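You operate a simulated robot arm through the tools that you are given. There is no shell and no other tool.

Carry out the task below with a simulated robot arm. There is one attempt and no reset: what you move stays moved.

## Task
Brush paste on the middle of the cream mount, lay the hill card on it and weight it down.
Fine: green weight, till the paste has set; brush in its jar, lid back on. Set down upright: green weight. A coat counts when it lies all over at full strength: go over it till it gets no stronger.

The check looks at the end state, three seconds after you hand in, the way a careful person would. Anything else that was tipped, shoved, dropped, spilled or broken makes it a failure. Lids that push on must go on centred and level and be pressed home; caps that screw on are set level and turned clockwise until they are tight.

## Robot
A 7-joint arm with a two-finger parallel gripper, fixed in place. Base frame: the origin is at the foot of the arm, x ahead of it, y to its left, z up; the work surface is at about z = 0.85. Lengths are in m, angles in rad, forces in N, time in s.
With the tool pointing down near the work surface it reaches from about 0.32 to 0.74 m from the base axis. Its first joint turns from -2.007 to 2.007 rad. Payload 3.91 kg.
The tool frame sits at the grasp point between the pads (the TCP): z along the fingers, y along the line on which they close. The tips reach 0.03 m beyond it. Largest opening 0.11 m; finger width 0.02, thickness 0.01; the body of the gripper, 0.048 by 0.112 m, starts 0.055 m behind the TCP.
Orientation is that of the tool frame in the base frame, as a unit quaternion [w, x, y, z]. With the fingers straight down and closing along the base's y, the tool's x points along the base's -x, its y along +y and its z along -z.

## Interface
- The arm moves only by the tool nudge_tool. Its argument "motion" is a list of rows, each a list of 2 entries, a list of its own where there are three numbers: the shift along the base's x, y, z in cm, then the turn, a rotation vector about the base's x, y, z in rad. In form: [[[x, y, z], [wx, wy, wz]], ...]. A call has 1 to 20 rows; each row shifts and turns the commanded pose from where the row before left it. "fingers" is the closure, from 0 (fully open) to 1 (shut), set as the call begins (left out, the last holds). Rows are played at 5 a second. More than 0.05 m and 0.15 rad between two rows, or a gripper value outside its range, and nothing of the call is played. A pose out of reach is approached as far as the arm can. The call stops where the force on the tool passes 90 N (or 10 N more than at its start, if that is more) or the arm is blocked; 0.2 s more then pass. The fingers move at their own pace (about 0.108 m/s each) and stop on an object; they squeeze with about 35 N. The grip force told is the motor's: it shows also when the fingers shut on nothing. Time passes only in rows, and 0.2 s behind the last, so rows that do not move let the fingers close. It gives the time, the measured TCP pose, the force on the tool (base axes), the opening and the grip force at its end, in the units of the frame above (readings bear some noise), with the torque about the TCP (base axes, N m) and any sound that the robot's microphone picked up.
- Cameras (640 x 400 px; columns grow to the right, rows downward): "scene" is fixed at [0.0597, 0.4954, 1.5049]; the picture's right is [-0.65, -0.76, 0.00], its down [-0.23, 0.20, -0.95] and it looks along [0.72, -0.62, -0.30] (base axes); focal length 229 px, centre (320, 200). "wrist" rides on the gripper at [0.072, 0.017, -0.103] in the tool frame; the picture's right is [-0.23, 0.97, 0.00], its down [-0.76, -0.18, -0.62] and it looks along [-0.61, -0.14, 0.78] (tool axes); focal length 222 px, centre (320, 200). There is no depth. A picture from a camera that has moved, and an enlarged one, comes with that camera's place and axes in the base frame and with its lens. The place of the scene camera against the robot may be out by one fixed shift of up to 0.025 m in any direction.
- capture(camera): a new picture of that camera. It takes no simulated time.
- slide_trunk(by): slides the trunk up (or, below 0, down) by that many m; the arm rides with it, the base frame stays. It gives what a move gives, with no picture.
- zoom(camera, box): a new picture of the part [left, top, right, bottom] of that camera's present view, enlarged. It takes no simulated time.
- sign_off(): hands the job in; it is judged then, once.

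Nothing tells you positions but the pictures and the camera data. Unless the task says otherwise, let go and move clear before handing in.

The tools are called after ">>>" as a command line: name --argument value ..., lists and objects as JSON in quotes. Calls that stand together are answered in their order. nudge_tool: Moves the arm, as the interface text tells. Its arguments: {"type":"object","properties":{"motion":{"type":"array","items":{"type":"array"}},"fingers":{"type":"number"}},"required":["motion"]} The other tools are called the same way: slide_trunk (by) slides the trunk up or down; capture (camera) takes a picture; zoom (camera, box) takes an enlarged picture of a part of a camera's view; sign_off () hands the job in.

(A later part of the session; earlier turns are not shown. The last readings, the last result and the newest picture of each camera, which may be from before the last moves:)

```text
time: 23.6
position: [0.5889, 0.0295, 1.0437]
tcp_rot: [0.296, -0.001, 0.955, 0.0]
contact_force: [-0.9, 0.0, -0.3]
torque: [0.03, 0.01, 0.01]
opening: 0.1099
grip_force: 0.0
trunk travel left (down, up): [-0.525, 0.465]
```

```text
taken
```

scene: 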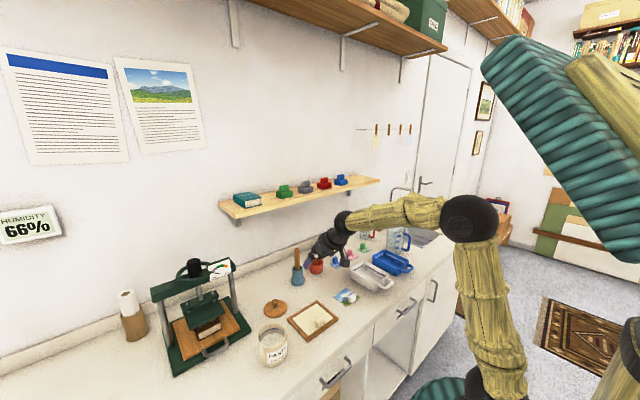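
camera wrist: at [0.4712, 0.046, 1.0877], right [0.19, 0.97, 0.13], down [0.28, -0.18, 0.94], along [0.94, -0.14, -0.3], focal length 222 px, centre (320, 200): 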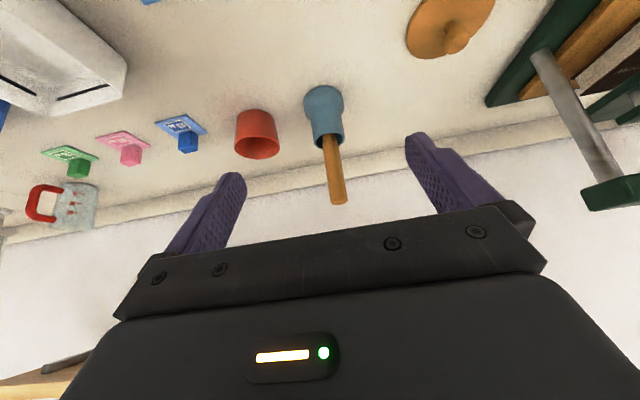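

>>> zoom --camera "wrist" --box '[250, 70, 410, 220]'

>>> zoom --camera "scene" --box '[270, 240, 330, 295]'

```text
2.67 times, centred on (330, 145) of wrist
camera zoom: at [0.4712, 0.046, 1.0877], right [0.19, 0.97, 0.13], down [0.28, -0.18, 0.94], along [0.94, -0.14, -0.3], focal length 592 px, centre (293, 347)
```

zoom: 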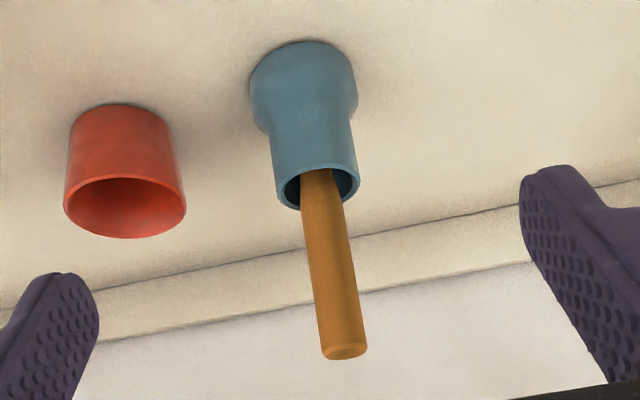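

```text
7.27 times, centred on (300, 268) of scene
camera zoom: at [0.0597, 0.4954, 1.5049], right [-0.65, -0.76, 0.0], down [-0.23, 0.2, -0.95], along [0.72, -0.62, -0.3], focal length 1667 px, centre (466, -291)
```

zoom: 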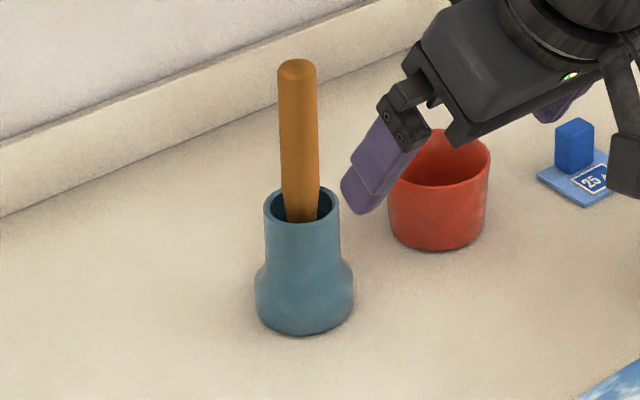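

The handle is a vertical rod about 2 cm thick at (0.740, 0.030), topping out at z≈1.008, pot rim ≈0.92. I part-close the fingers and slide the tilted gripper around the handle.

>>> nudge_tool --motion '[[[3.0, 0, -1.2], [0, 0, 0]], [[3.0, 0, -1.4], [0, 0, 0]], [[3.0, 0, -1.4], [0, 0, 0]], [[3.0, 0, -1.4], [0, 0, 0]], [[0, 0, 0], [0, 0, 0]]]' --fingers 0.4

>>> capture --camera "wrist"

>>> zoom --camera "scene" --box '[260, 220, 360, 300]'

```text
time: 24.8
position: [0.7113, 0.0315, 0.9902]
tcp_rot: [0.296, -0.001, 0.955, 0.0]
contact_force: [0.0, 0.3, -0.7]
torque: [-0.01, -0.01, 0.0]
opening: 0.0659
grip_force: 0.0
trunk travel left (down, up): [-0.525, 0.465]
```

```text
taken
camera wrist: at [0.592, 0.0477, 1.0343], right [0.19, 0.97, 0.13], down [0.28, -0.18, 0.94], along [0.94, -0.14, -0.3], focal length 222 px, centre (320, 200)
```

wrist: 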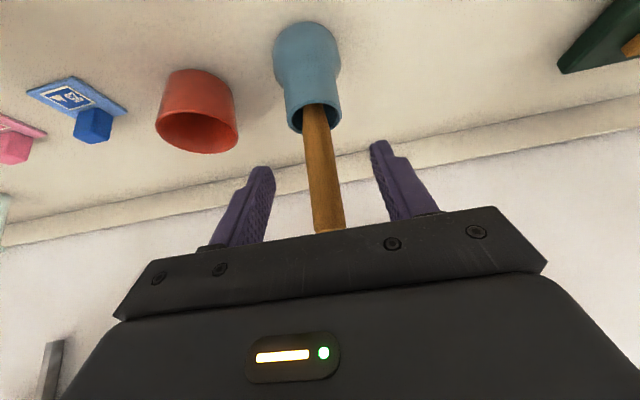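

```text
5.00 times, centred on (310, 260) of scene
camera zoom: at [0.0597, 0.4954, 1.5049], right [-0.65, -0.76, 0.0], down [-0.23, 0.2, -0.95], along [0.72, -0.62, -0.3], focal length 1146 px, centre (370, -100)
```

zoom: 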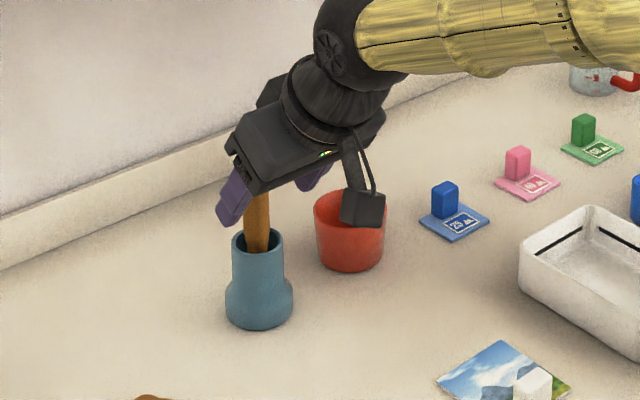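

>>> nudge_tool --motion '[[[1.5, 0, -0.9], [0, 0, 0]], [[1.4, 0, -0.9], [0, 0, 0]], [[0, 0, 0], [0, 0, 0]]]'

>>> zoom --camera "wrist" --box '[220, 40, 420, 240]'

>>> zoom --camera "scene" --box '[260, 220, 360, 300]'

```text
time: 25.6
position: [0.739, 0.0314, 0.972]
tcp_rot: [0.296, 0.0, 0.955, 0.0]
contact_force: [-0.2, 0.6, 1.3]
torque: [-0.01, 0.01, -0.03]
opening: 0.0659
grip_force: 0.0
trunk travel left (down, up): [-0.525, 0.465]
```

```text
2.00 times, centred on (320, 140) of wrist
camera zoom: at [0.6208, 0.0474, 1.0162], right [0.19, 0.97, 0.13], down [0.28, -0.18, 0.94], along [0.94, -0.14, -0.3], focal length 444 px, centre (320, 320)
```

zoom: 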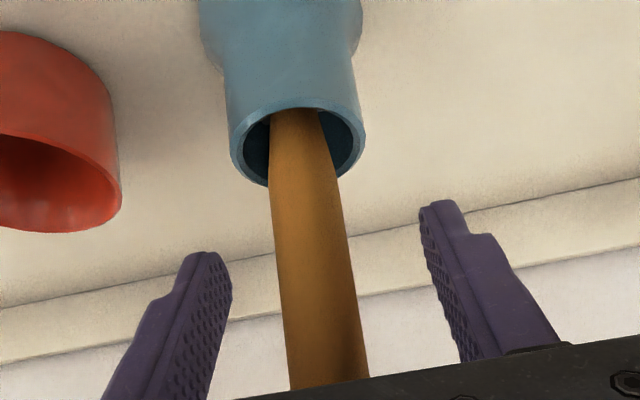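

```text
5.00 times, centred on (310, 260) of scene
camera zoom: at [0.0597, 0.4954, 1.5049], right [-0.65, -0.76, 0.0], down [-0.23, 0.2, -0.95], along [0.72, -0.62, -0.3], focal length 1146 px, centre (370, -100)
```

zoom: 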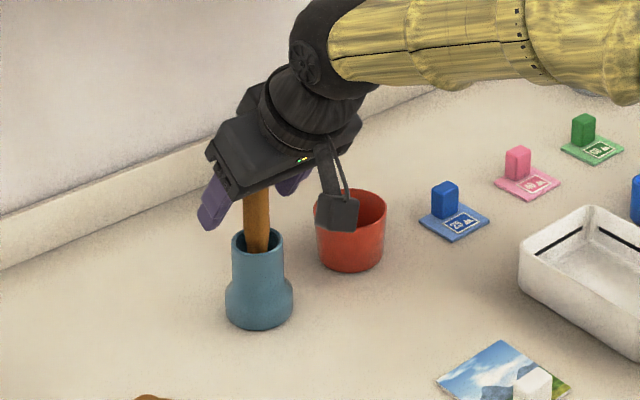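

Handle is centred between the pads. Closing the grip.

>>> nudge_tool --motion '[[[0, -0.1, 0], [0, 0, 0]], [[0, 0, 0], [0, 0, 0]], [[0, 0, 0], [0, 0, 0]], [[0, 0, 0], [0, 0, 0]]]' --fingers 1

>>> zoom --camera "wrist" --box '[220, 40, 420, 240]'

>>> zoom --camera "scene" --box '[260, 220, 360, 300]'

```text
time: 26.6
position: [0.7399, 0.029, 0.9728]
tcp_rot: [0.296, -0.001, 0.955, 0.0]
contact_force: [0.5, 0.0, 0.4]
torque: [-0.01, -0.05, -0.01]
opening: 0.0202
grip_force: 35.1
trunk travel left (down, up): [-0.525, 0.465]
```

```text
2.00 times, centred on (320, 140) of wrist
camera zoom: at [0.6205, 0.0465, 1.0163], right [0.19, 0.97, 0.13], down [0.28, -0.18, 0.94], along [0.94, -0.14, -0.3], focal length 444 px, centre (320, 320)
```

zoom: 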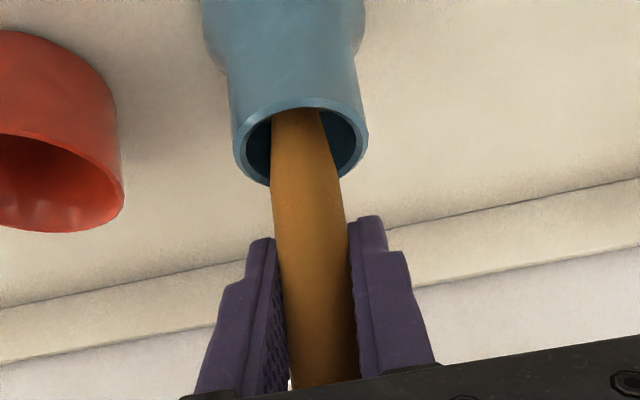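

```text
5.00 times, centred on (310, 260) of scene
camera zoom: at [0.0597, 0.4954, 1.5049], right [-0.65, -0.76, 0.0], down [-0.23, 0.2, -0.95], along [0.72, -0.62, -0.3], focal length 1146 px, centre (370, -100)
```

zoom: 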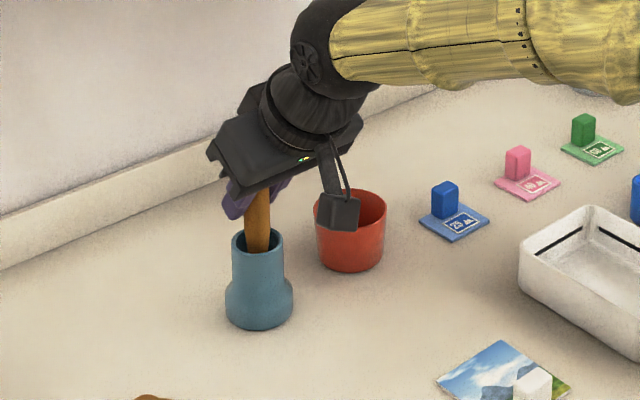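

The brush is held. I lift it straight up with the trunk so that it leaves the pot without dragging.

>>> slide_trunk --by 0.1

>>> zoom --camera "scene" --box '[250, 200, 370, 300]'

>>> capture --camera "wrist"

```text
time: 27.9
position: [0.7379, 0.0291, 1.0728]
tcp_rot: [0.295, -0.001, 0.956, 0.0]
contact_force: [-0.4, 0.5, -0.6]
torque: [0.02, 0.01, 0.01]
opening: 0.0203
grip_force: 35.0
trunk travel left (down, up): [-0.625, 0.365]
```

```text
4.00 times, centred on (310, 250) of scene
camera zoom: at [0.0597, 0.4954, 1.5049], right [-0.65, -0.76, 0.0], down [-0.23, 0.2, -0.95], along [0.72, -0.62, -0.3], focal length 917 px, centre (360, 0)
```

zoom: 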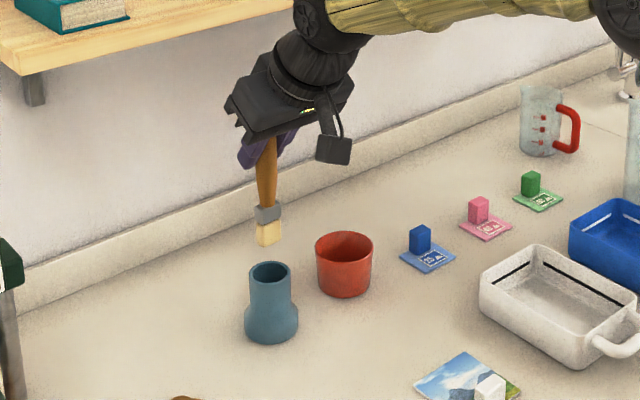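

```text
taken
camera wrist: at [0.6206, 0.0465, 1.1161], right [0.19, 0.97, 0.13], down [0.28, -0.18, 0.94], along [0.94, -0.14, -0.3], focal length 222 px, centre (320, 200)
```

wrist: 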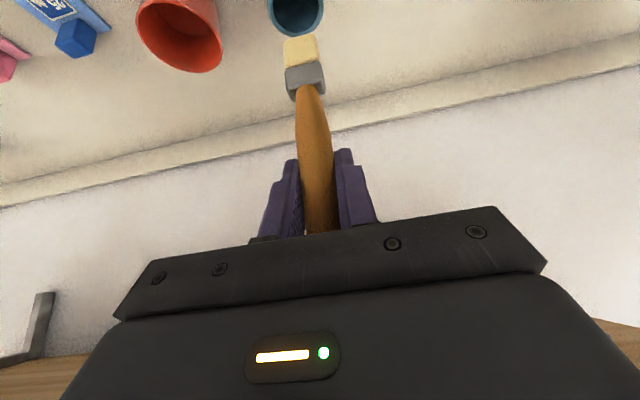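

The brush has come out cleanly; bristle tip is about 12 cm below the TCP. I carry it back and over the open paste jar at (0.521, 0.275).

>>> nudge_tool --motion '[[[-4.0, 0, 0.5], [0, 0, 0]], [[-4.0, 0, 0.5], [0, 0, 0]], [[-3.5, 1.5, 0], [0, 0, 0]], [[-2.0, 4.0, 0], [0, 0, 0]], [[-2.0, 4.2, 0], [0, 0, 0]], [[-2.0, 4.2, 0], [0, 0, 0]], [[-2.0, 4.2, 0], [0, 0, 0]], [[-1.2, 4.0, 0], [0, 0, 0]], [[-1.0, 2.5, 0], [0, 0, 0]], [[0, 0, 0], [0, 0, 0]]]'

>>> capture --camera "wrist"

>>> zoom --camera "scene" --box '[200, 250, 360, 370]'

```text
time: 30.1
position: [0.5223, 0.2767, 1.0834]
tcp_rot: [0.296, 0.0, 0.955, 0.001]
contact_force: [0.1, 0.5, -1.1]
torque: [-0.02, 0.05, -0.02]
opening: 0.0203
grip_force: 35.2
trunk travel left (down, up): [-0.625, 0.365]
```

```text
taken
camera wrist: at [0.4036, 0.2928, 1.1263], right [0.19, 0.97, 0.13], down [0.28, -0.18, 0.94], along [0.94, -0.14, -0.3], focal length 222 px, centre (320, 200)
```

wrist: 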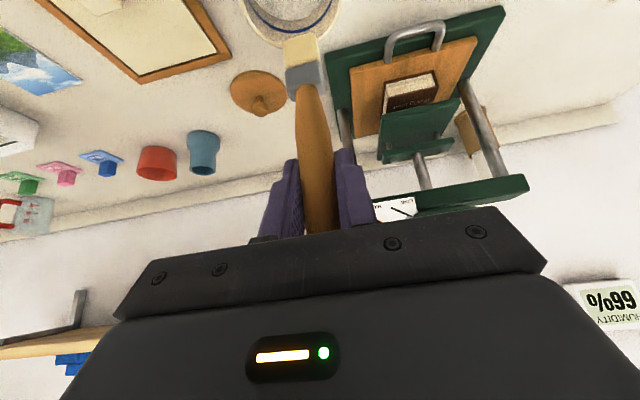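

```text
3.33 times, centred on (280, 310) of scene
camera zoom: at [0.0597, 0.4954, 1.5049], right [-0.65, -0.76, 0.0], down [-0.23, 0.2, -0.95], along [0.72, -0.62, -0.3], focal length 764 px, centre (453, -167)
```

zoom: 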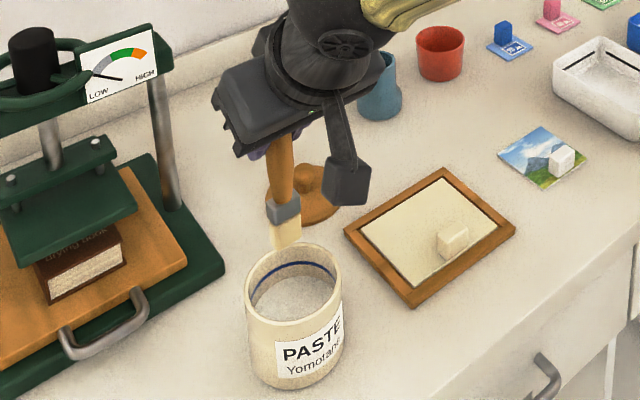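

The tip is centred over the jar mouth, paste lying about 3 cm below the rim. I lower the brush in and dip the bristles.

>>> nudge_tool --motion '[[[-0.1, -0.2, -2.0], [0, 0, 0]], [[0, 0, -2.0], [0, 0, 0]], [[0, 0, -1.5], [0, 0, 0]], [[0, 0, -1.0], [0, 0, 0]], [[0, 0, -0.5], [0, 0, 0]], [[0, 0, 0], [0, 0, 0]]]'

>>> zoom --camera "scene" --box '[240, 300, 320, 370]'

>>> capture --camera "wrist"

```text
time: 31.5
position: [0.5207, 0.2737, 1.0125]
tcp_rot: [0.294, -0.001, 0.956, 0.0]
contact_force: [0.1, 0.4, 0.0]
torque: [-0.02, 0.0, -0.01]
opening: 0.0202
grip_force: 34.7
trunk travel left (down, up): [-0.625, 0.365]
```

```text
5.71 times, centred on (280, 335) of scene
camera zoom: at [0.0597, 0.4954, 1.5049], right [-0.65, -0.76, 0.0], down [-0.23, 0.2, -0.95], along [0.72, -0.62, -0.3], focal length 1310 px, centre (549, -571)
```

zoom: 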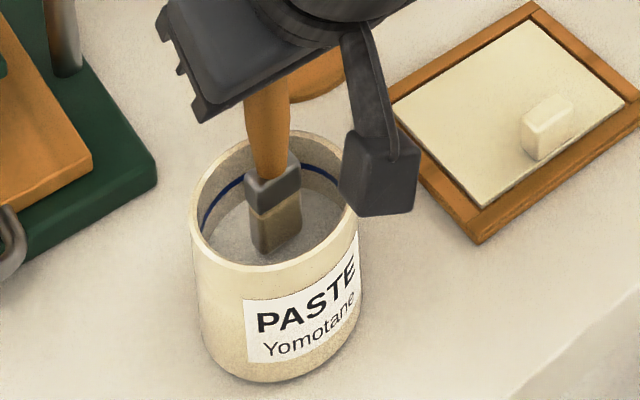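

```text
taken
camera wrist: at [0.4026, 0.2903, 1.0558], right [0.19, 0.97, 0.13], down [0.28, -0.18, 0.94], along [0.94, -0.14, -0.3], focal length 222 px, centre (320, 200)
```

wrist: 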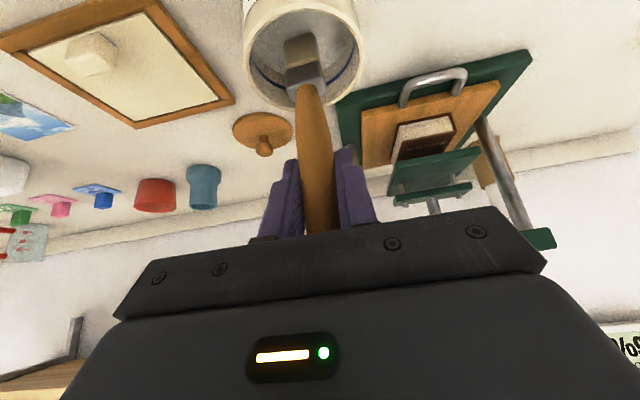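

>>> nudge_tool --motion '[[[0, 0, -0.5], [0, 0, 0]], [[0, 0, -0.5], [0, 0, 0]], [[0, 0, -0.3], [0, 0, 0]], [[0, 0, 0], [0, 0, 0]]]'

>>> zoom --camera "scene" --box '[240, 300, 320, 370]'

>>> zoom --camera "wrist" --box '[230, 0, 380, 120]'

```text
time: 32.5
position: [0.5213, 0.2739, 1.0019]
tcp_rot: [0.298, 0.001, 0.955, 0.002]
contact_force: [2.0, -0.4, 28.0]
torque: [-0.01, -0.27, -0.09]
opening: 0.0206
grip_force: 35.3
trunk travel left (down, up): [-0.625, 0.365]
```

```text
5.71 times, centred on (280, 335) of scene
camera zoom: at [0.0597, 0.4954, 1.5049], right [-0.65, -0.76, 0.0], down [-0.23, 0.2, -0.95], along [0.72, -0.62, -0.3], focal length 1310 px, centre (549, -571)
```

zoom: 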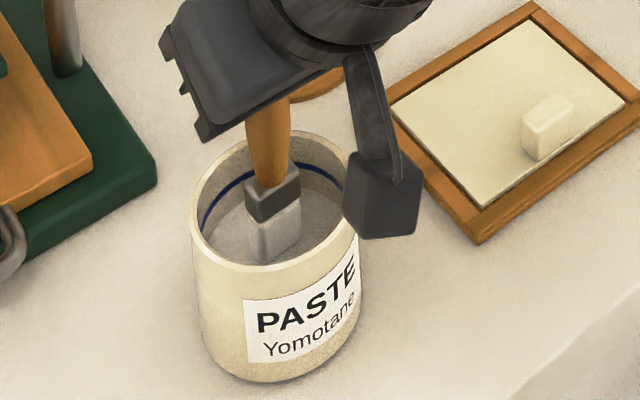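

```text
3.33 times, centred on (305, 60) of wrist
camera zoom: at [0.4019, 0.2901, 1.0454], right [0.19, 0.97, 0.13], down [0.27, -0.18, 0.94], along [0.94, -0.14, -0.3], focal length 740 px, centre (370, 667)
```

zoom: 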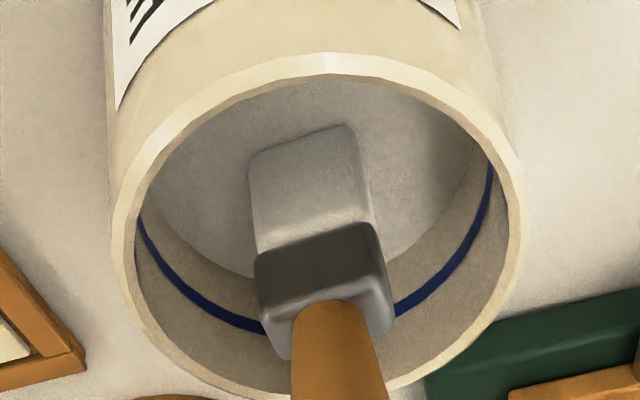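

The bristles are loaded (now paste-coloured) and touched the paste surface. Lifting straight out.

>>> nudge_tool --motion '[[[0, 0, 0.5], [0, 0, 0]], [[0, 0, 1.5], [0, 0, 0]], [[0, 0, 2.0], [0, 0, 0]], [[0, 0, 2.0], [0, 0, 0]], [[0, 0, 2.0], [0, 0, 0]], [[0, 0, 0], [0, 0, 0]]]'

>>> zoom --camera "scene" --box '[220, 260, 340, 350]'

>>> zoom --camera "wrist" --box '[230, 0, 380, 120]'

```text
time: 33.9
position: [0.5214, 0.2734, 1.079]
tcp_rot: [0.295, 0.0, 0.956, -0.001]
contact_force: [-0.5, 0.6, -0.7]
torque: [-0.01, 0.0, 0.04]
opening: 0.0204
grip_force: 35.2
trunk travel left (down, up): [-0.625, 0.365]
```

```text
4.44 times, centred on (280, 305) of scene
camera zoom: at [0.0597, 0.4954, 1.5049], right [-0.65, -0.76, 0.0], down [-0.23, 0.2, -0.95], along [0.72, -0.62, -0.3], focal length 1019 px, centre (498, -267)
```

zoom: 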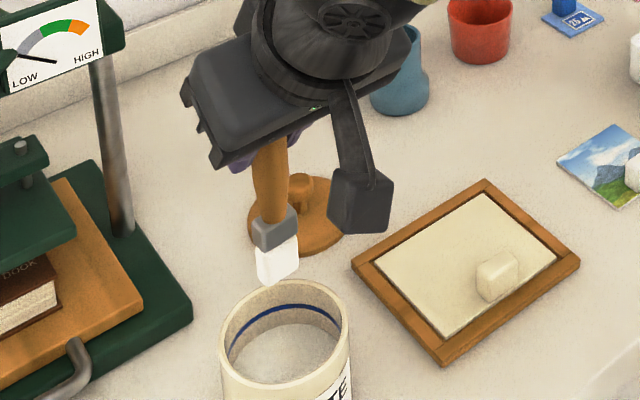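

```text
3.33 times, centred on (305, 60) of wrist
camera zoom: at [0.4026, 0.2905, 1.1234], right [0.19, 0.97, 0.13], down [0.28, -0.18, 0.94], along [0.94, -0.14, -0.3], focal length 740 px, centre (370, 667)
```

zoom: 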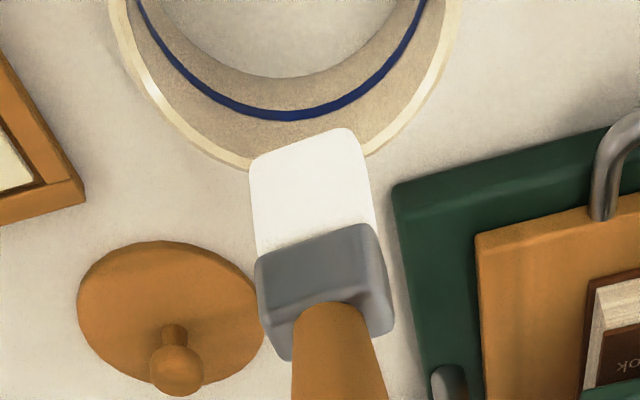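

Brush loaded white. Now over the mount centre (0.545, 0.111) and down close to its surface.

>>> nudge_tool --motion '[[[0.6, -4.0, 0], [0, 0, 0]], [[0.6, -4.0, 0], [0, 0, 0]], [[0.6, -4.0, 0], [0, 0, 0]], [[0.6, -4.2, 0], [0, 0, 0]], [[0, 0, -3.0], [0, 0, 0]], [[0, 0, -3.0], [0, 0, 0]], [[0, 0, -2.0], [0, 0, 0]], [[0, 0, 0], [0, 0, 0]]]'

>>> capture --camera "wrist"

>>> zoom --camera "scene" --box '[270, 270, 360, 345]'

```text
time: 35.7
position: [0.5446, 0.1115, 0.998]
tcp_rot: [0.295, -0.001, 0.955, 0.0]
contact_force: [-0.3, -0.7, -0.8]
torque: [0.01, -0.01, -0.01]
opening: 0.0202
grip_force: 35.3
trunk travel left (down, up): [-0.625, 0.365]
```

```text
taken
camera wrist: at [0.4264, 0.1282, 1.0432], right [0.19, 0.97, 0.13], down [0.28, -0.18, 0.94], along [0.94, -0.14, -0.3], focal length 222 px, centre (320, 200)
```

wrist: 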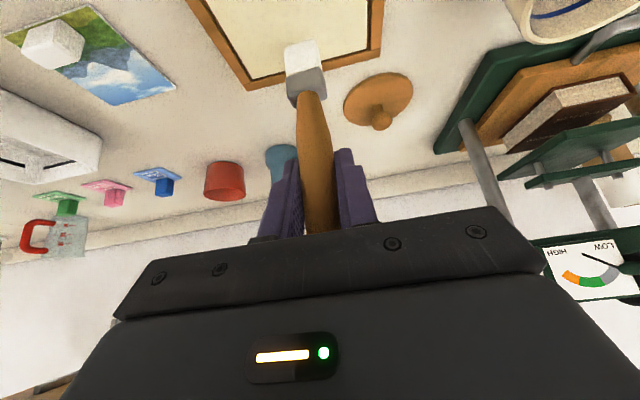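

```text
5.33 times, centred on (315, 308) of scene
camera zoom: at [0.0597, 0.4954, 1.5049], right [-0.65, -0.76, 0.0], down [-0.23, 0.2, -0.95], along [0.72, -0.62, -0.3], focal length 1222 px, centre (347, -373)
```

zoom: 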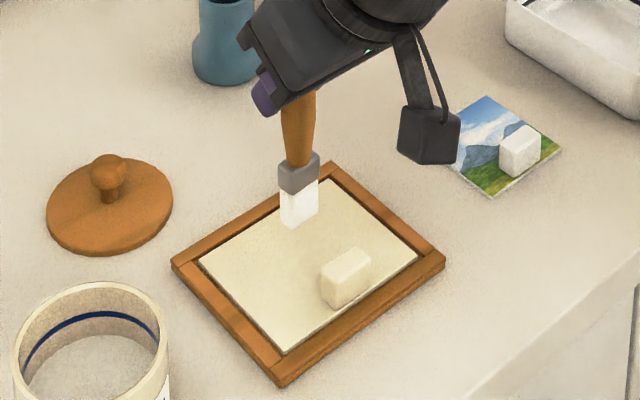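

Descending onto the mount in small steps to find contact.

>>> nudge_tool --motion '[[[0, 0, -0.5], [0, 0, 0]], [[0, 0, -0.5], [0, 0, 0]], [[0, 0, 0], [0, 0, 0]]]'

>>> nudge_tool --motion '[[[0, 0, -0.3], [0, 0, 0]], [[0, 0, 0], [0, 0, 0]]]'

>>> nudge_tool --motion '[[[0, 0, -0.3], [0, 0, 0]], [[0, 0, 0], [0, 0, 0]]]'

>>> zoom --camera "scene" --box '[270, 270, 360, 345]'

```text
time: 36.5
position: [0.5444, 0.1116, 0.9882]
tcp_rot: [0.294, -0.001, 0.956, 0.001]
contact_force: [-0.2, -0.9, -0.5]
torque: [-0.03, 0.02, 0.02]
opening: 0.021
grip_force: 34.9
trunk travel left (down, up): [-0.625, 0.365]
```

```text
time: 37.1
position: [0.5461, 0.1122, 0.9852]
tcp_rot: [0.295, -0.002, 0.955, 0.001]
contact_force: [-0.1, -0.1, 0.1]
torque: [-0.04, -0.03, 0.02]
opening: 0.0206
grip_force: 35.2
trunk travel left (down, up): [-0.625, 0.365]
```

```text
time: 37.7
position: [0.5451, 0.1107, 0.9817]
tcp_rot: [0.295, -0.001, 0.955, 0.0]
contact_force: [-1.2, 0.3, -0.5]
torque: [-0.02, -0.02, 0.01]
opening: 0.0206
grip_force: 35.3
trunk travel left (down, up): [-0.625, 0.365]
```

```text
5.33 times, centred on (315, 308) of scene
camera zoom: at [0.0597, 0.4954, 1.5049], right [-0.65, -0.76, 0.0], down [-0.23, 0.2, -0.95], along [0.72, -0.62, -0.3], focal length 1222 px, centre (347, -373)
```

zoom: 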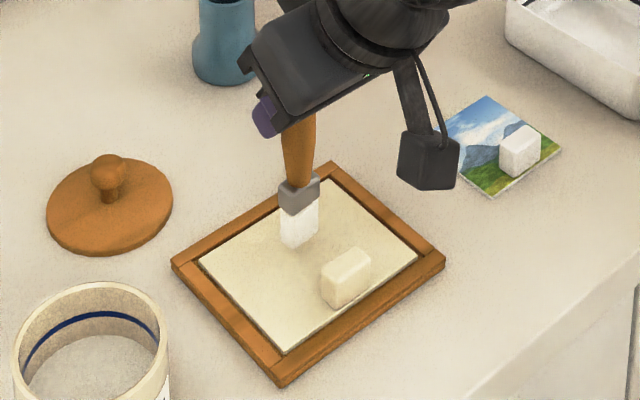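

>>> nudge_tool --motion '[[[0, 0, -0.3], [0, 0, 0]], [[0, 0, 0], [0, 0, 0]]]'

>>> nudge_tool --motion '[[[0, 0, -0.3], [0, 0, 0]], [[0, 0, 0], [0, 0, 0]]]'

>>> nudge_tool --motion '[[[0, 0, -0.2], [0, 0, 0]], [[0, 0, 0], [0, 0, 0]]]'

>>> zoom --camera "scene" --box '[270, 270, 360, 345]'

```text
time: 38.3
position: [0.5441, 0.1116, 0.9794]
tcp_rot: [0.295, 0.0, 0.956, 0.0]
contact_force: [-0.4, 0.3, -0.2]
torque: [0.0, 0.04, -0.01]
opening: 0.0208
grip_force: 35.2
trunk travel left (down, up): [-0.625, 0.365]
```

```text
time: 38.9
position: [0.5447, 0.112, 0.9763]
tcp_rot: [0.294, -0.001, 0.956, 0.0]
contact_force: [0.6, 0.3, 0.0]
torque: [-0.03, 0.0, -0.01]
opening: 0.0208
grip_force: 34.8
trunk travel left (down, up): [-0.625, 0.365]
```

```text
time: 39.5
position: [0.5444, 0.1123, 0.9759]
tcp_rot: [0.296, 0.0, 0.955, 0.0]
contact_force: [-0.8, 0.5, 0.0]
torque: [0.01, 0.0, 0.02]
opening: 0.0208
grip_force: 35.0
trunk travel left (down, up): [-0.625, 0.365]
```

```text
5.33 times, centred on (315, 308) of scene
camera zoom: at [0.0597, 0.4954, 1.5049], right [-0.65, -0.76, 0.0], down [-0.23, 0.2, -0.95], along [0.72, -0.62, -0.3], focal length 1222 px, centre (347, -373)
```

zoom: 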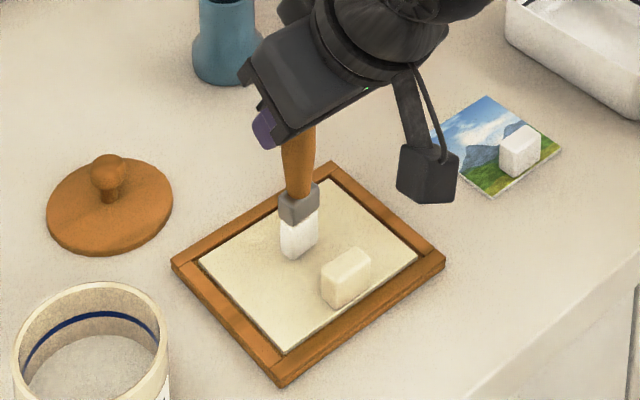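

>>> nudge_tool --motion '[[[0, 0, -0.2], [0, 0, 0]], [[0, 0, 0], [0, 0, 0]]]'

>>> nudge_tool --motion '[[[0, 0, -0.2], [0, 0, 0]], [[0, 0, 0], [0, 0, 0]]]'

>>> nudge_tool --motion '[[[0, 0, -0.2], [0, 0, 0]], [[0, 0, 0], [0, 0, 0]]]'

>>> zoom --camera "scene" --box '[290, 285, 350, 335]'

```text
time: 40.1
position: [0.5444, 0.1127, 0.9724]
tcp_rot: [0.297, -0.001, 0.955, 0.001]
contact_force: [-0.5, -0.4, -0.7]
torque: [-0.01, 0.01, 0.0]
opening: 0.0208
grip_force: 35.3
trunk travel left (down, up): [-0.625, 0.365]
```

```text
time: 40.7
position: [0.5446, 0.1114, 0.9725]
tcp_rot: [0.297, 0.0, 0.955, -0.001]
contact_force: [0.5, -0.8, 6.4]
torque: [-0.04, -0.01, 0.0]
opening: 0.0205
grip_force: 34.8
trunk travel left (down, up): [-0.625, 0.365]
```

```text
time: 41.3
position: [0.5451, 0.1119, 0.9713]
tcp_rot: [0.298, 0.0, 0.954, 0.001]
contact_force: [-1.1, 0.1, 22.4]
torque: [0.0, 0.0, -0.02]
opening: 0.0206
grip_force: 35.6
trunk travel left (down, up): [-0.625, 0.365]
```

```text
8.00 times, centred on (320, 310) of scene
camera zoom: at [0.0597, 0.4954, 1.5049], right [-0.65, -0.76, 0.0], down [-0.23, 0.2, -0.95], along [0.72, -0.62, -0.3], focal length 1834 px, centre (320, -680)
```

zoom: 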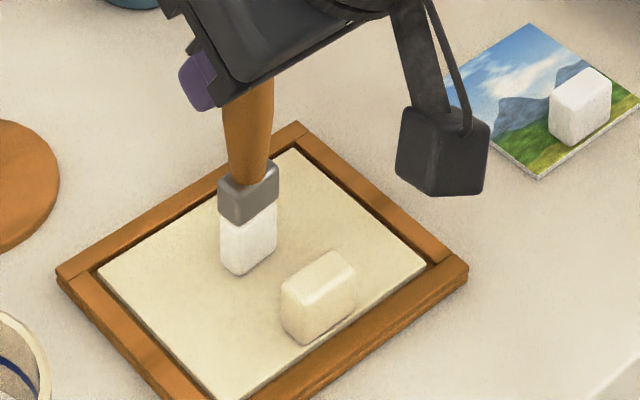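

Contact at commanded z≈0.970. I lighten the pressure and make a first test stroke to see how the paste lays down and whether the mount stays put.

>>> nudge_tool --motion '[[[0, 0, 0.2], [0, 0, 0]], [[0, 1.0, 0], [0, 0, 0]], [[0, 1.0, 0], [0, 0, 0]], [[0, 0, 0], [0, 0, 0]]]'

>>> zoom --camera "scene" --box '[290, 285, 350, 335]'

>>> zoom --camera "wrist" --box '[200, 0, 400, 120]'

```text
time: 42.3
position: [0.5433, 0.1306, 0.9716]
tcp_rot: [0.296, 0.0, 0.955, 0.0]
contact_force: [-0.7, -5.7, 14.7]
torque: [-0.47, 0.12, -0.01]
opening: 0.0211
grip_force: 35.3
trunk travel left (down, up): [-0.625, 0.365]
```

```text
8.00 times, centred on (320, 310) of scene
camera zoom: at [0.0597, 0.4954, 1.5049], right [-0.65, -0.76, 0.0], down [-0.23, 0.2, -0.95], along [0.72, -0.62, -0.3], focal length 1834 px, centre (320, -680)
```

zoom: 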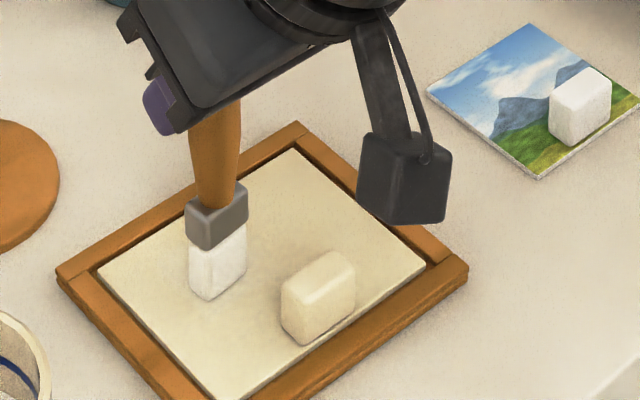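

```text
3.20 times, centred on (300, 60) of wrist
camera zoom: at [0.4249, 0.1474, 1.0155], right [0.19, 0.97, 0.13], down [0.28, -0.18, 0.94], along [0.94, -0.14, -0.3], focal length 711 px, centre (384, 648)
```

zoom: 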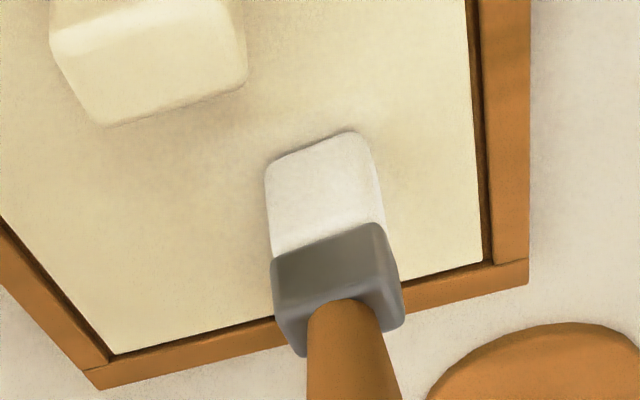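

No mark is clearly visible yet, so I'll do a raster of strokes over the area and then lift to see.

>>> nudge_tool --motion '[[[0, 2.1, 0.05], [0, 0, 0]], [[0, -2.05, 0], [0, 0, 0]], [[0, -2.05, 0], [0, 0, 0]], [[0, -2.05, 0], [0, 0, 0]], [[0, -2.05, 0], [0, 0, 0]], [[1.1, 0, 0], [0, 0, 0]], [[0, 2.05, 0], [0, 0, 0]], [[0, 2.05, 0], [0, 0, 0]], [[0, 2.05, 0], [0, 0, 0]], [[0, 2.05, 0], [0, 0, 0]], [[1.1, 0, 0], [0, 0, 0]], [[0, -2.05, 0], [0, 0, 0]], [[0, -2.05, 0], [0, 0, 0]], [[0, -2.05, 0], [0, 0, 0]], [[0, -2.05, 0], [0, 0, 0]]]'

>>> zoom --camera "scene" --box '[290, 285, 350, 335]'

>>> zoom --camera "wrist" --box '[200, 0, 400, 120]'

```text
time: 45.5
position: [0.5677, 0.0691, 0.9717]
tcp_rot: [0.295, 0.0, 0.955, 0.0]
contact_force: [0.8, -0.1, 6.4]
torque: [-0.05, -0.05, 0.0]
opening: 0.0209
grip_force: 34.8
trunk travel left (down, up): [-0.625, 0.365]
```

```text
8.00 times, centred on (320, 310) of scene
camera zoom: at [0.0597, 0.4954, 1.5049], right [-0.65, -0.76, 0.0], down [-0.23, 0.2, -0.95], along [0.72, -0.62, -0.3], focal length 1834 px, centre (320, -680)
```

zoom: 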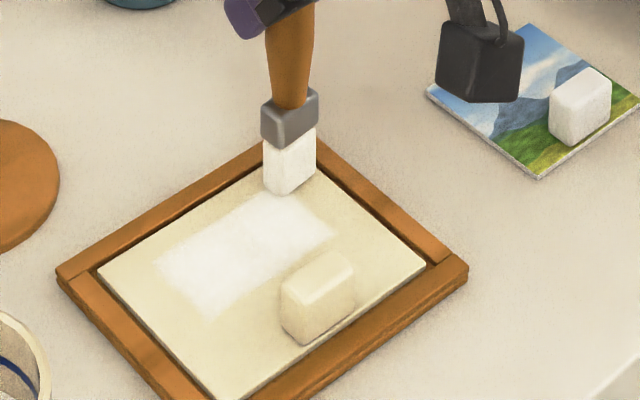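

```text
3.20 times, centred on (300, 60) of wrist
camera zoom: at [0.4485, 0.0869, 1.0154], right [0.19, 0.97, 0.13], down [0.28, -0.18, 0.94], along [0.94, -0.14, -0.3], focal length 711 px, centre (384, 648)
```

zoom: 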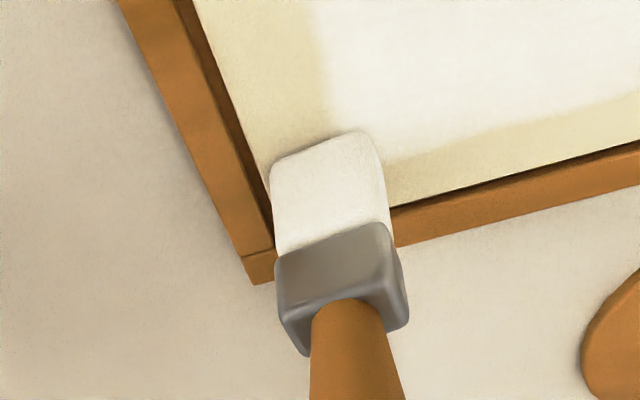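

White paste shows as a patch in the middle. I lift the brush to see its extent and strength.

>>> nudge_tool --motion '[[[0, 0, 1.5], [0, 0, 0]], [[-2.0, -2.0, 1.5], [0, 0, 0]], [[-2.0, -3.5, 1.0], [0, 0, 0]], [[0, -3.0, 0], [0, 0, 0]], [[0, 0, 0], [0, 0, 0]]]'

>>> zoom --camera "scene" --box '[285, 285, 345, 335]'

>>> capture --camera "wrist"

```text
time: 46.7
position: [0.5267, -0.0138, 1.0111]
tcp_rot: [0.295, -0.001, 0.956, 0.0]
contact_force: [0.0, 0.7, -0.8]
torque: [0.0, 0.02, 0.02]
opening: 0.021
grip_force: 35.3
trunk travel left (down, up): [-0.625, 0.365]
```

```text
8.00 times, centred on (315, 310) of scene
camera zoom: at [0.0597, 0.4954, 1.5049], right [-0.65, -0.76, 0.0], down [-0.23, 0.2, -0.95], along [0.72, -0.62, -0.3], focal length 1834 px, centre (360, -680)
```

zoom: 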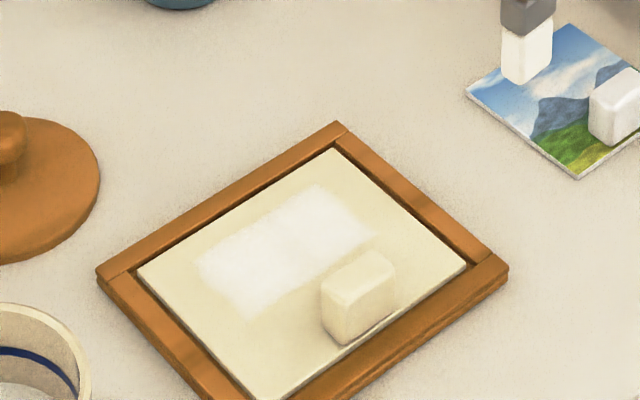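

```text
taken
camera wrist: at [0.4083, 0.0028, 1.0559], right [0.19, 0.97, 0.13], down [0.28, -0.18, 0.94], along [0.94, -0.14, -0.3], focal length 222 px, centre (320, 200)
```

wrist: 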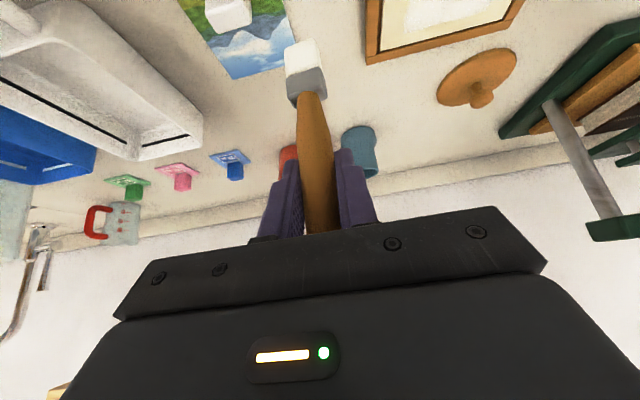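

The paste patch spans y≈0.074–0.144; the near part (x<0.538) still lacks coat. I continue with strokes nearer the block, at x≈0.534 and 0.524.

>>> nudge_tool --motion '[[[0.4, 4.3, 0], [0, 0, 0]], [[0.4, 4.3, 0], [0, 0, 0]], [[0, 0, -2.0], [0, 0, 0]], [[0, 0, -1.6], [0, 0, 0]], [[0, 0, -0.45], [0, 0, 0]], [[0, 1.95, 0], [0, 0, 0]], [[0, 1.95, 0], [0, 0, 0]], [[0, 1.95, 0], [0, 0, 0]], [[0, 1.95, 0], [0, 0, 0]], [[-0.9, 0, 0], [0, 0, 0]], [[0, -1.95, 0], [0, 0, 0]], [[0, -1.95, 0], [0, 0, 0]], [[0, -1.95, 0], [0, 0, 0]], [[0, -1.95, 0], [0, 0, 0]], [[0, 0, 0], [0, 0, 0]]]'

>>> zoom --camera "scene" --box '[285, 285, 345, 335]'

>>> zoom --camera "wrist" --box '[200, 0, 440, 140]'

```text
time: 49.9
position: [0.5262, 0.072, 0.9711]
tcp_rot: [0.295, -0.001, 0.955, -0.001]
contact_force: [0.7, 1.5, 8.6]
torque: [0.11, -0.02, 0.03]
opening: 0.021
grip_force: 35.4
trunk travel left (down, up): [-0.625, 0.365]
```

```text
8.00 times, centred on (315, 310) of scene
camera zoom: at [0.0597, 0.4954, 1.5049], right [-0.65, -0.76, 0.0], down [-0.23, 0.2, -0.95], along [0.72, -0.62, -0.3], focal length 1834 px, centre (360, -680)
```

zoom: 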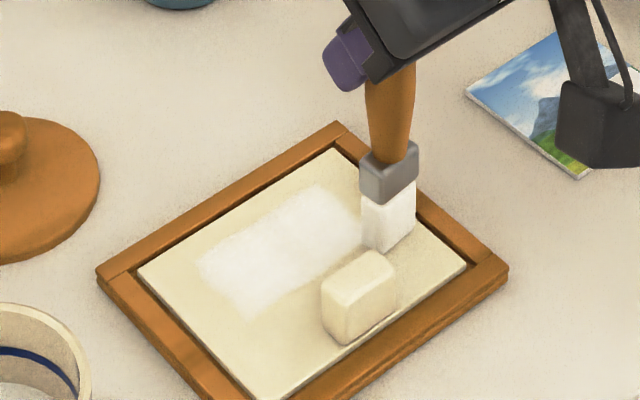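

```text
2.67 times, centred on (320, 70) of wrist
camera zoom: at [0.407, 0.088, 1.0156], right [0.19, 0.97, 0.13], down [0.28, -0.18, 0.94], along [0.94, -0.14, -0.3], focal length 592 px, centre (320, 547)
```

zoom: 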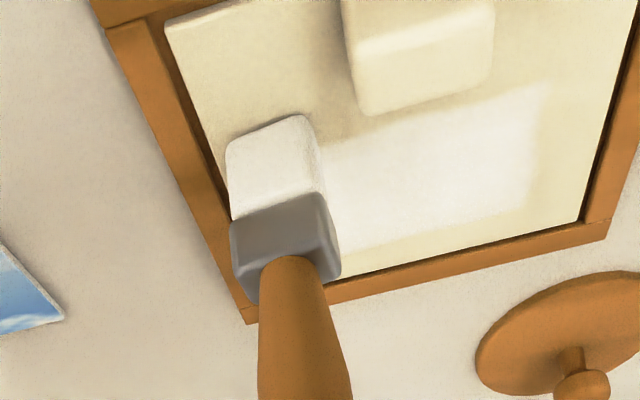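

The near part of the patch did not take any more paste, so the brush may have run dry. I go back to the jar and dip again.

>>> nudge_tool --motion '[[[0, 0, 2.0], [0, 0, 0]], [[0, 0, 3.0], [0, 0, 0]], [[0, 0.5, 3.0], [0, 0, 0]], [[0, 2.0, 3.0], [0, 0, 0]], [[-0.1, 4.0, 0], [0, 0, 0]], [[-0.1, 4.0, 0], [0, 0, 0]], [[-0.1, 4.0, 0], [0, 0, 0]], [[-0.1, 4.0, 0], [0, 0, 0]], [[0, 1.65, 0], [0, 0, 0]], [[0, 0, 0], [0, 0, 0]]]'

>>> zoom --camera "scene" --box '[285, 285, 345, 335]'

>>> zoom --camera "scene" --box '[220, 270, 340, 370]'

>>> zoom --camera "wrist" --box '[200, 0, 440, 140]'

```text
time: 52.1
position: [0.5219, 0.2725, 1.0822]
tcp_rot: [0.296, 0.001, 0.955, 0.0]
contact_force: [0.0, 0.6, -0.3]
torque: [0.0, 0.02, -0.05]
opening: 0.0206
grip_force: 34.9
trunk travel left (down, up): [-0.625, 0.365]
```

```text
8.00 times, centred on (315, 310) of scene
camera zoom: at [0.0597, 0.4954, 1.5049], right [-0.65, -0.76, 0.0], down [-0.23, 0.2, -0.95], along [0.72, -0.62, -0.3], focal length 1834 px, centre (360, -680)
```

zoom: 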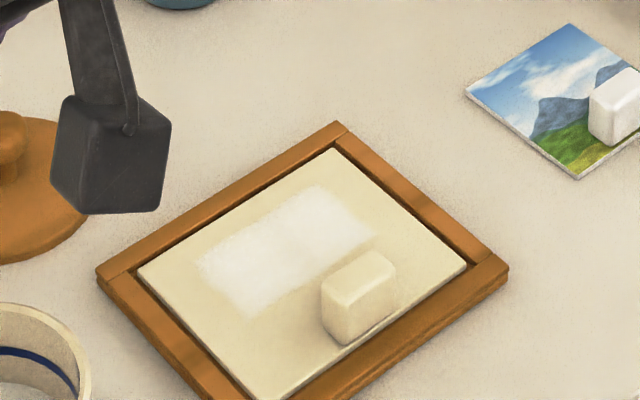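

```text
4.00 times, centred on (280, 320) of scene
camera zoom: at [0.0597, 0.4954, 1.5049], right [-0.65, -0.76, 0.0], down [-0.23, 0.2, -0.95], along [0.72, -0.62, -0.3], focal length 917 px, centre (480, -280)
```

zoom: 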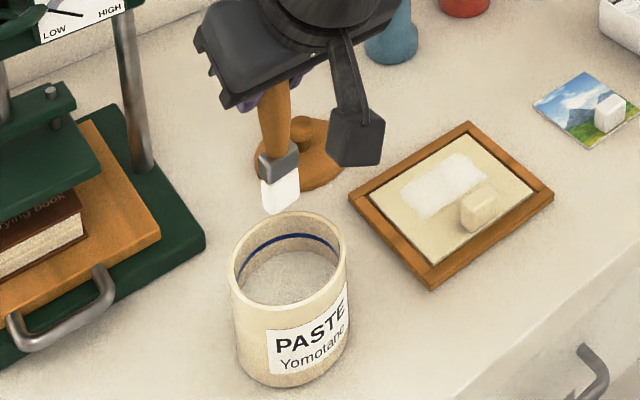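

```text
2.67 times, centred on (320, 70) of wrist
camera zoom: at [0.4037, 0.2903, 1.1249], right [0.19, 0.97, 0.13], down [0.28, -0.18, 0.94], along [0.94, -0.14, -0.3], focal length 592 px, centre (320, 547)
```

zoom: 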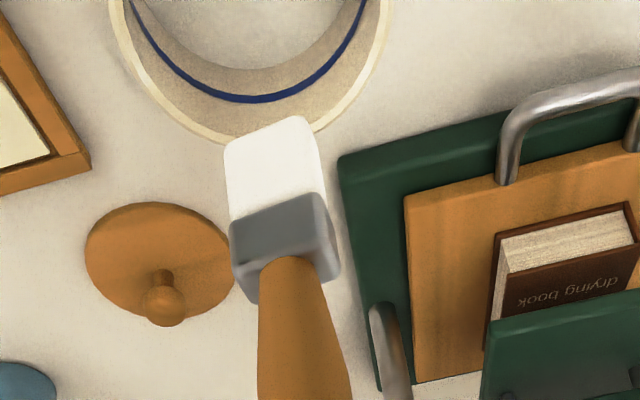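

>>> nudge_tool --motion '[[[0, 0.1, -2.5], [0, 0, 0]], [[0, 0, -2.5], [0, 0, 0]], [[0, 0, -2.0], [0, 0, 0]], [[0, 0, -0.9], [0, 0, 0]], [[0, 0, -0.2], [0, 0, 0]], [[0, 0, 0], [0, 0, 0]]]'

>>> zoom --camera "wrist" --box '[200, 0, 440, 140]'

>>> nudge_tool --motion '[[[0, 0, 0.6], [0, 0, 0]], [[0, 0, 2.5], [0, 0, 0]], [[0, 0, 2.5], [0, 0, 0]], [[0, 0, 2.5], [0, 0, 0]], [[0, 0, 0], [0, 0, 0]]]'

>>> zoom --camera "wrist" --box '[200, 0, 440, 140]'

```text
time: 53.5
position: [0.5212, 0.2743, 1.0012]
tcp_rot: [0.297, 0.0, 0.955, 0.0]
contact_force: [1.0, -0.7, 13.3]
torque: [0.03, -0.08, 0.04]
opening: 0.0209
grip_force: 34.6
trunk travel left (down, up): [-0.625, 0.365]
```

```text
2.67 times, centred on (320, 70) of wrist
camera zoom: at [0.403, 0.2907, 1.0454], right [0.19, 0.97, 0.13], down [0.27, -0.18, 0.94], along [0.94, -0.14, -0.3], focal length 592 px, centre (320, 547)
```

zoom: 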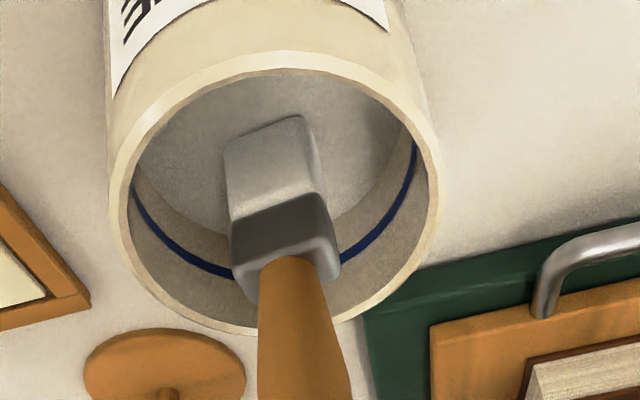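

```text
time: 54.7
position: [0.5213, 0.2747, 1.0804]
tcp_rot: [0.294, -0.001, 0.956, -0.001]
contact_force: [-0.4, 0.1, 0.1]
torque: [-0.01, -0.02, -0.01]
opening: 0.0207
grip_force: 35.1
trunk travel left (down, up): [-0.625, 0.365]
```

```text
2.67 times, centred on (320, 70) of wrist
camera zoom: at [0.4026, 0.2911, 1.1252], right [0.19, 0.97, 0.13], down [0.28, -0.18, 0.94], along [0.94, -0.14, -0.3], focal length 592 px, centre (320, 547)
```

zoom: 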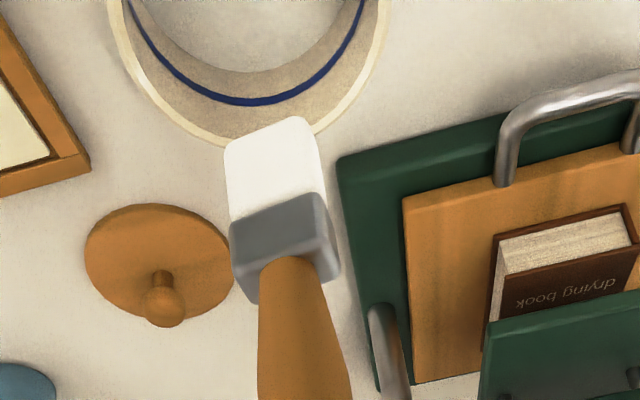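

Freshly loaded. Back to the mount for strokes on the near half first (x≈0.534, then 0.524).

>>> nudge_tool --motion '[[[0.3, -4.0, 0], [0, 0, 0]], [[0.3, -4.0, 0], [0, 0, 0]], [[0.3, -4.0, 0], [0, 0, 0]], [[0.3, -4.0, 0], [0, 0, 0]], [[0, -4.2, 0], [0, 0, 0]], [[0, 0, -4.0], [0, 0, 0]], [[0, 0, -4.0], [0, 0, 0]], [[0, 0, -2.4], [0, 0, 0]], [[0, 0, -0.65], [0, 0, 0]], [[0, 1.95, 0], [0, 0, 0]], [[0, 1.95, 0], [0, 0, 0]], [[0, 1.95, 0], [0, 0, 0]], [[0, 1.95, 0], [0, 0, 0]], [[-0.9, 0, 0], [0, 0, 0]], [[0, -1.95, 0], [0, 0, 0]], [[0, -1.95, 0], [0, 0, 0]], [[0, -1.95, 0], [0, 0, 0]], [[0, -1.95, 0], [0, 0, 0]], [[0, 0, 0], [0, 0, 0]]]'

>>> zoom --camera "scene" --box '[285, 285, 345, 335]'

>>> zoom --camera "wrist" --box '[200, 0, 440, 140]'

```text
time: 58.7
position: [0.5242, 0.0707, 0.9709]
tcp_rot: [0.296, 0.0, 0.955, -0.001]
contact_force: [-0.1, 0.8, 9.2]
torque: [0.18, -0.05, 0.03]
opening: 0.0207
grip_force: 34.8
trunk travel left (down, up): [-0.625, 0.365]
```

```text
8.00 times, centred on (315, 310) of scene
camera zoom: at [0.0597, 0.4954, 1.5049], right [-0.65, -0.76, 0.0], down [-0.23, 0.2, -0.95], along [0.72, -0.62, -0.3], focal length 1834 px, centre (360, -680)
```

zoom: 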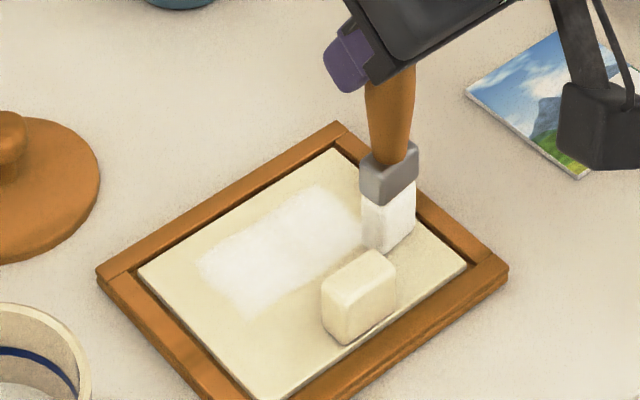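

```text
2.67 times, centred on (320, 70) of wrist
camera zoom: at [0.4061, 0.0883, 1.0156], right [0.19, 0.97, 0.13], down [0.28, -0.18, 0.94], along [0.94, -0.14, -0.3], focal length 592 px, centre (320, 547)
```

zoom: 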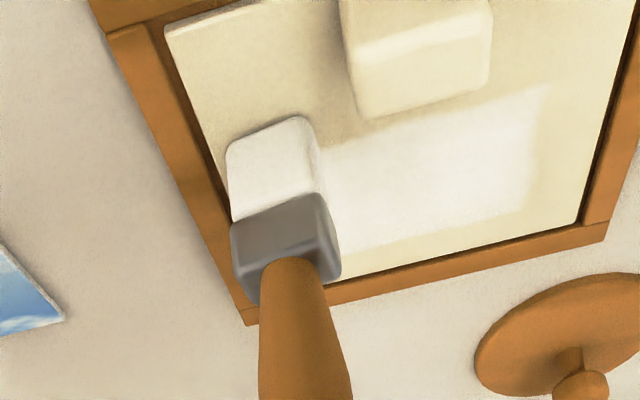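

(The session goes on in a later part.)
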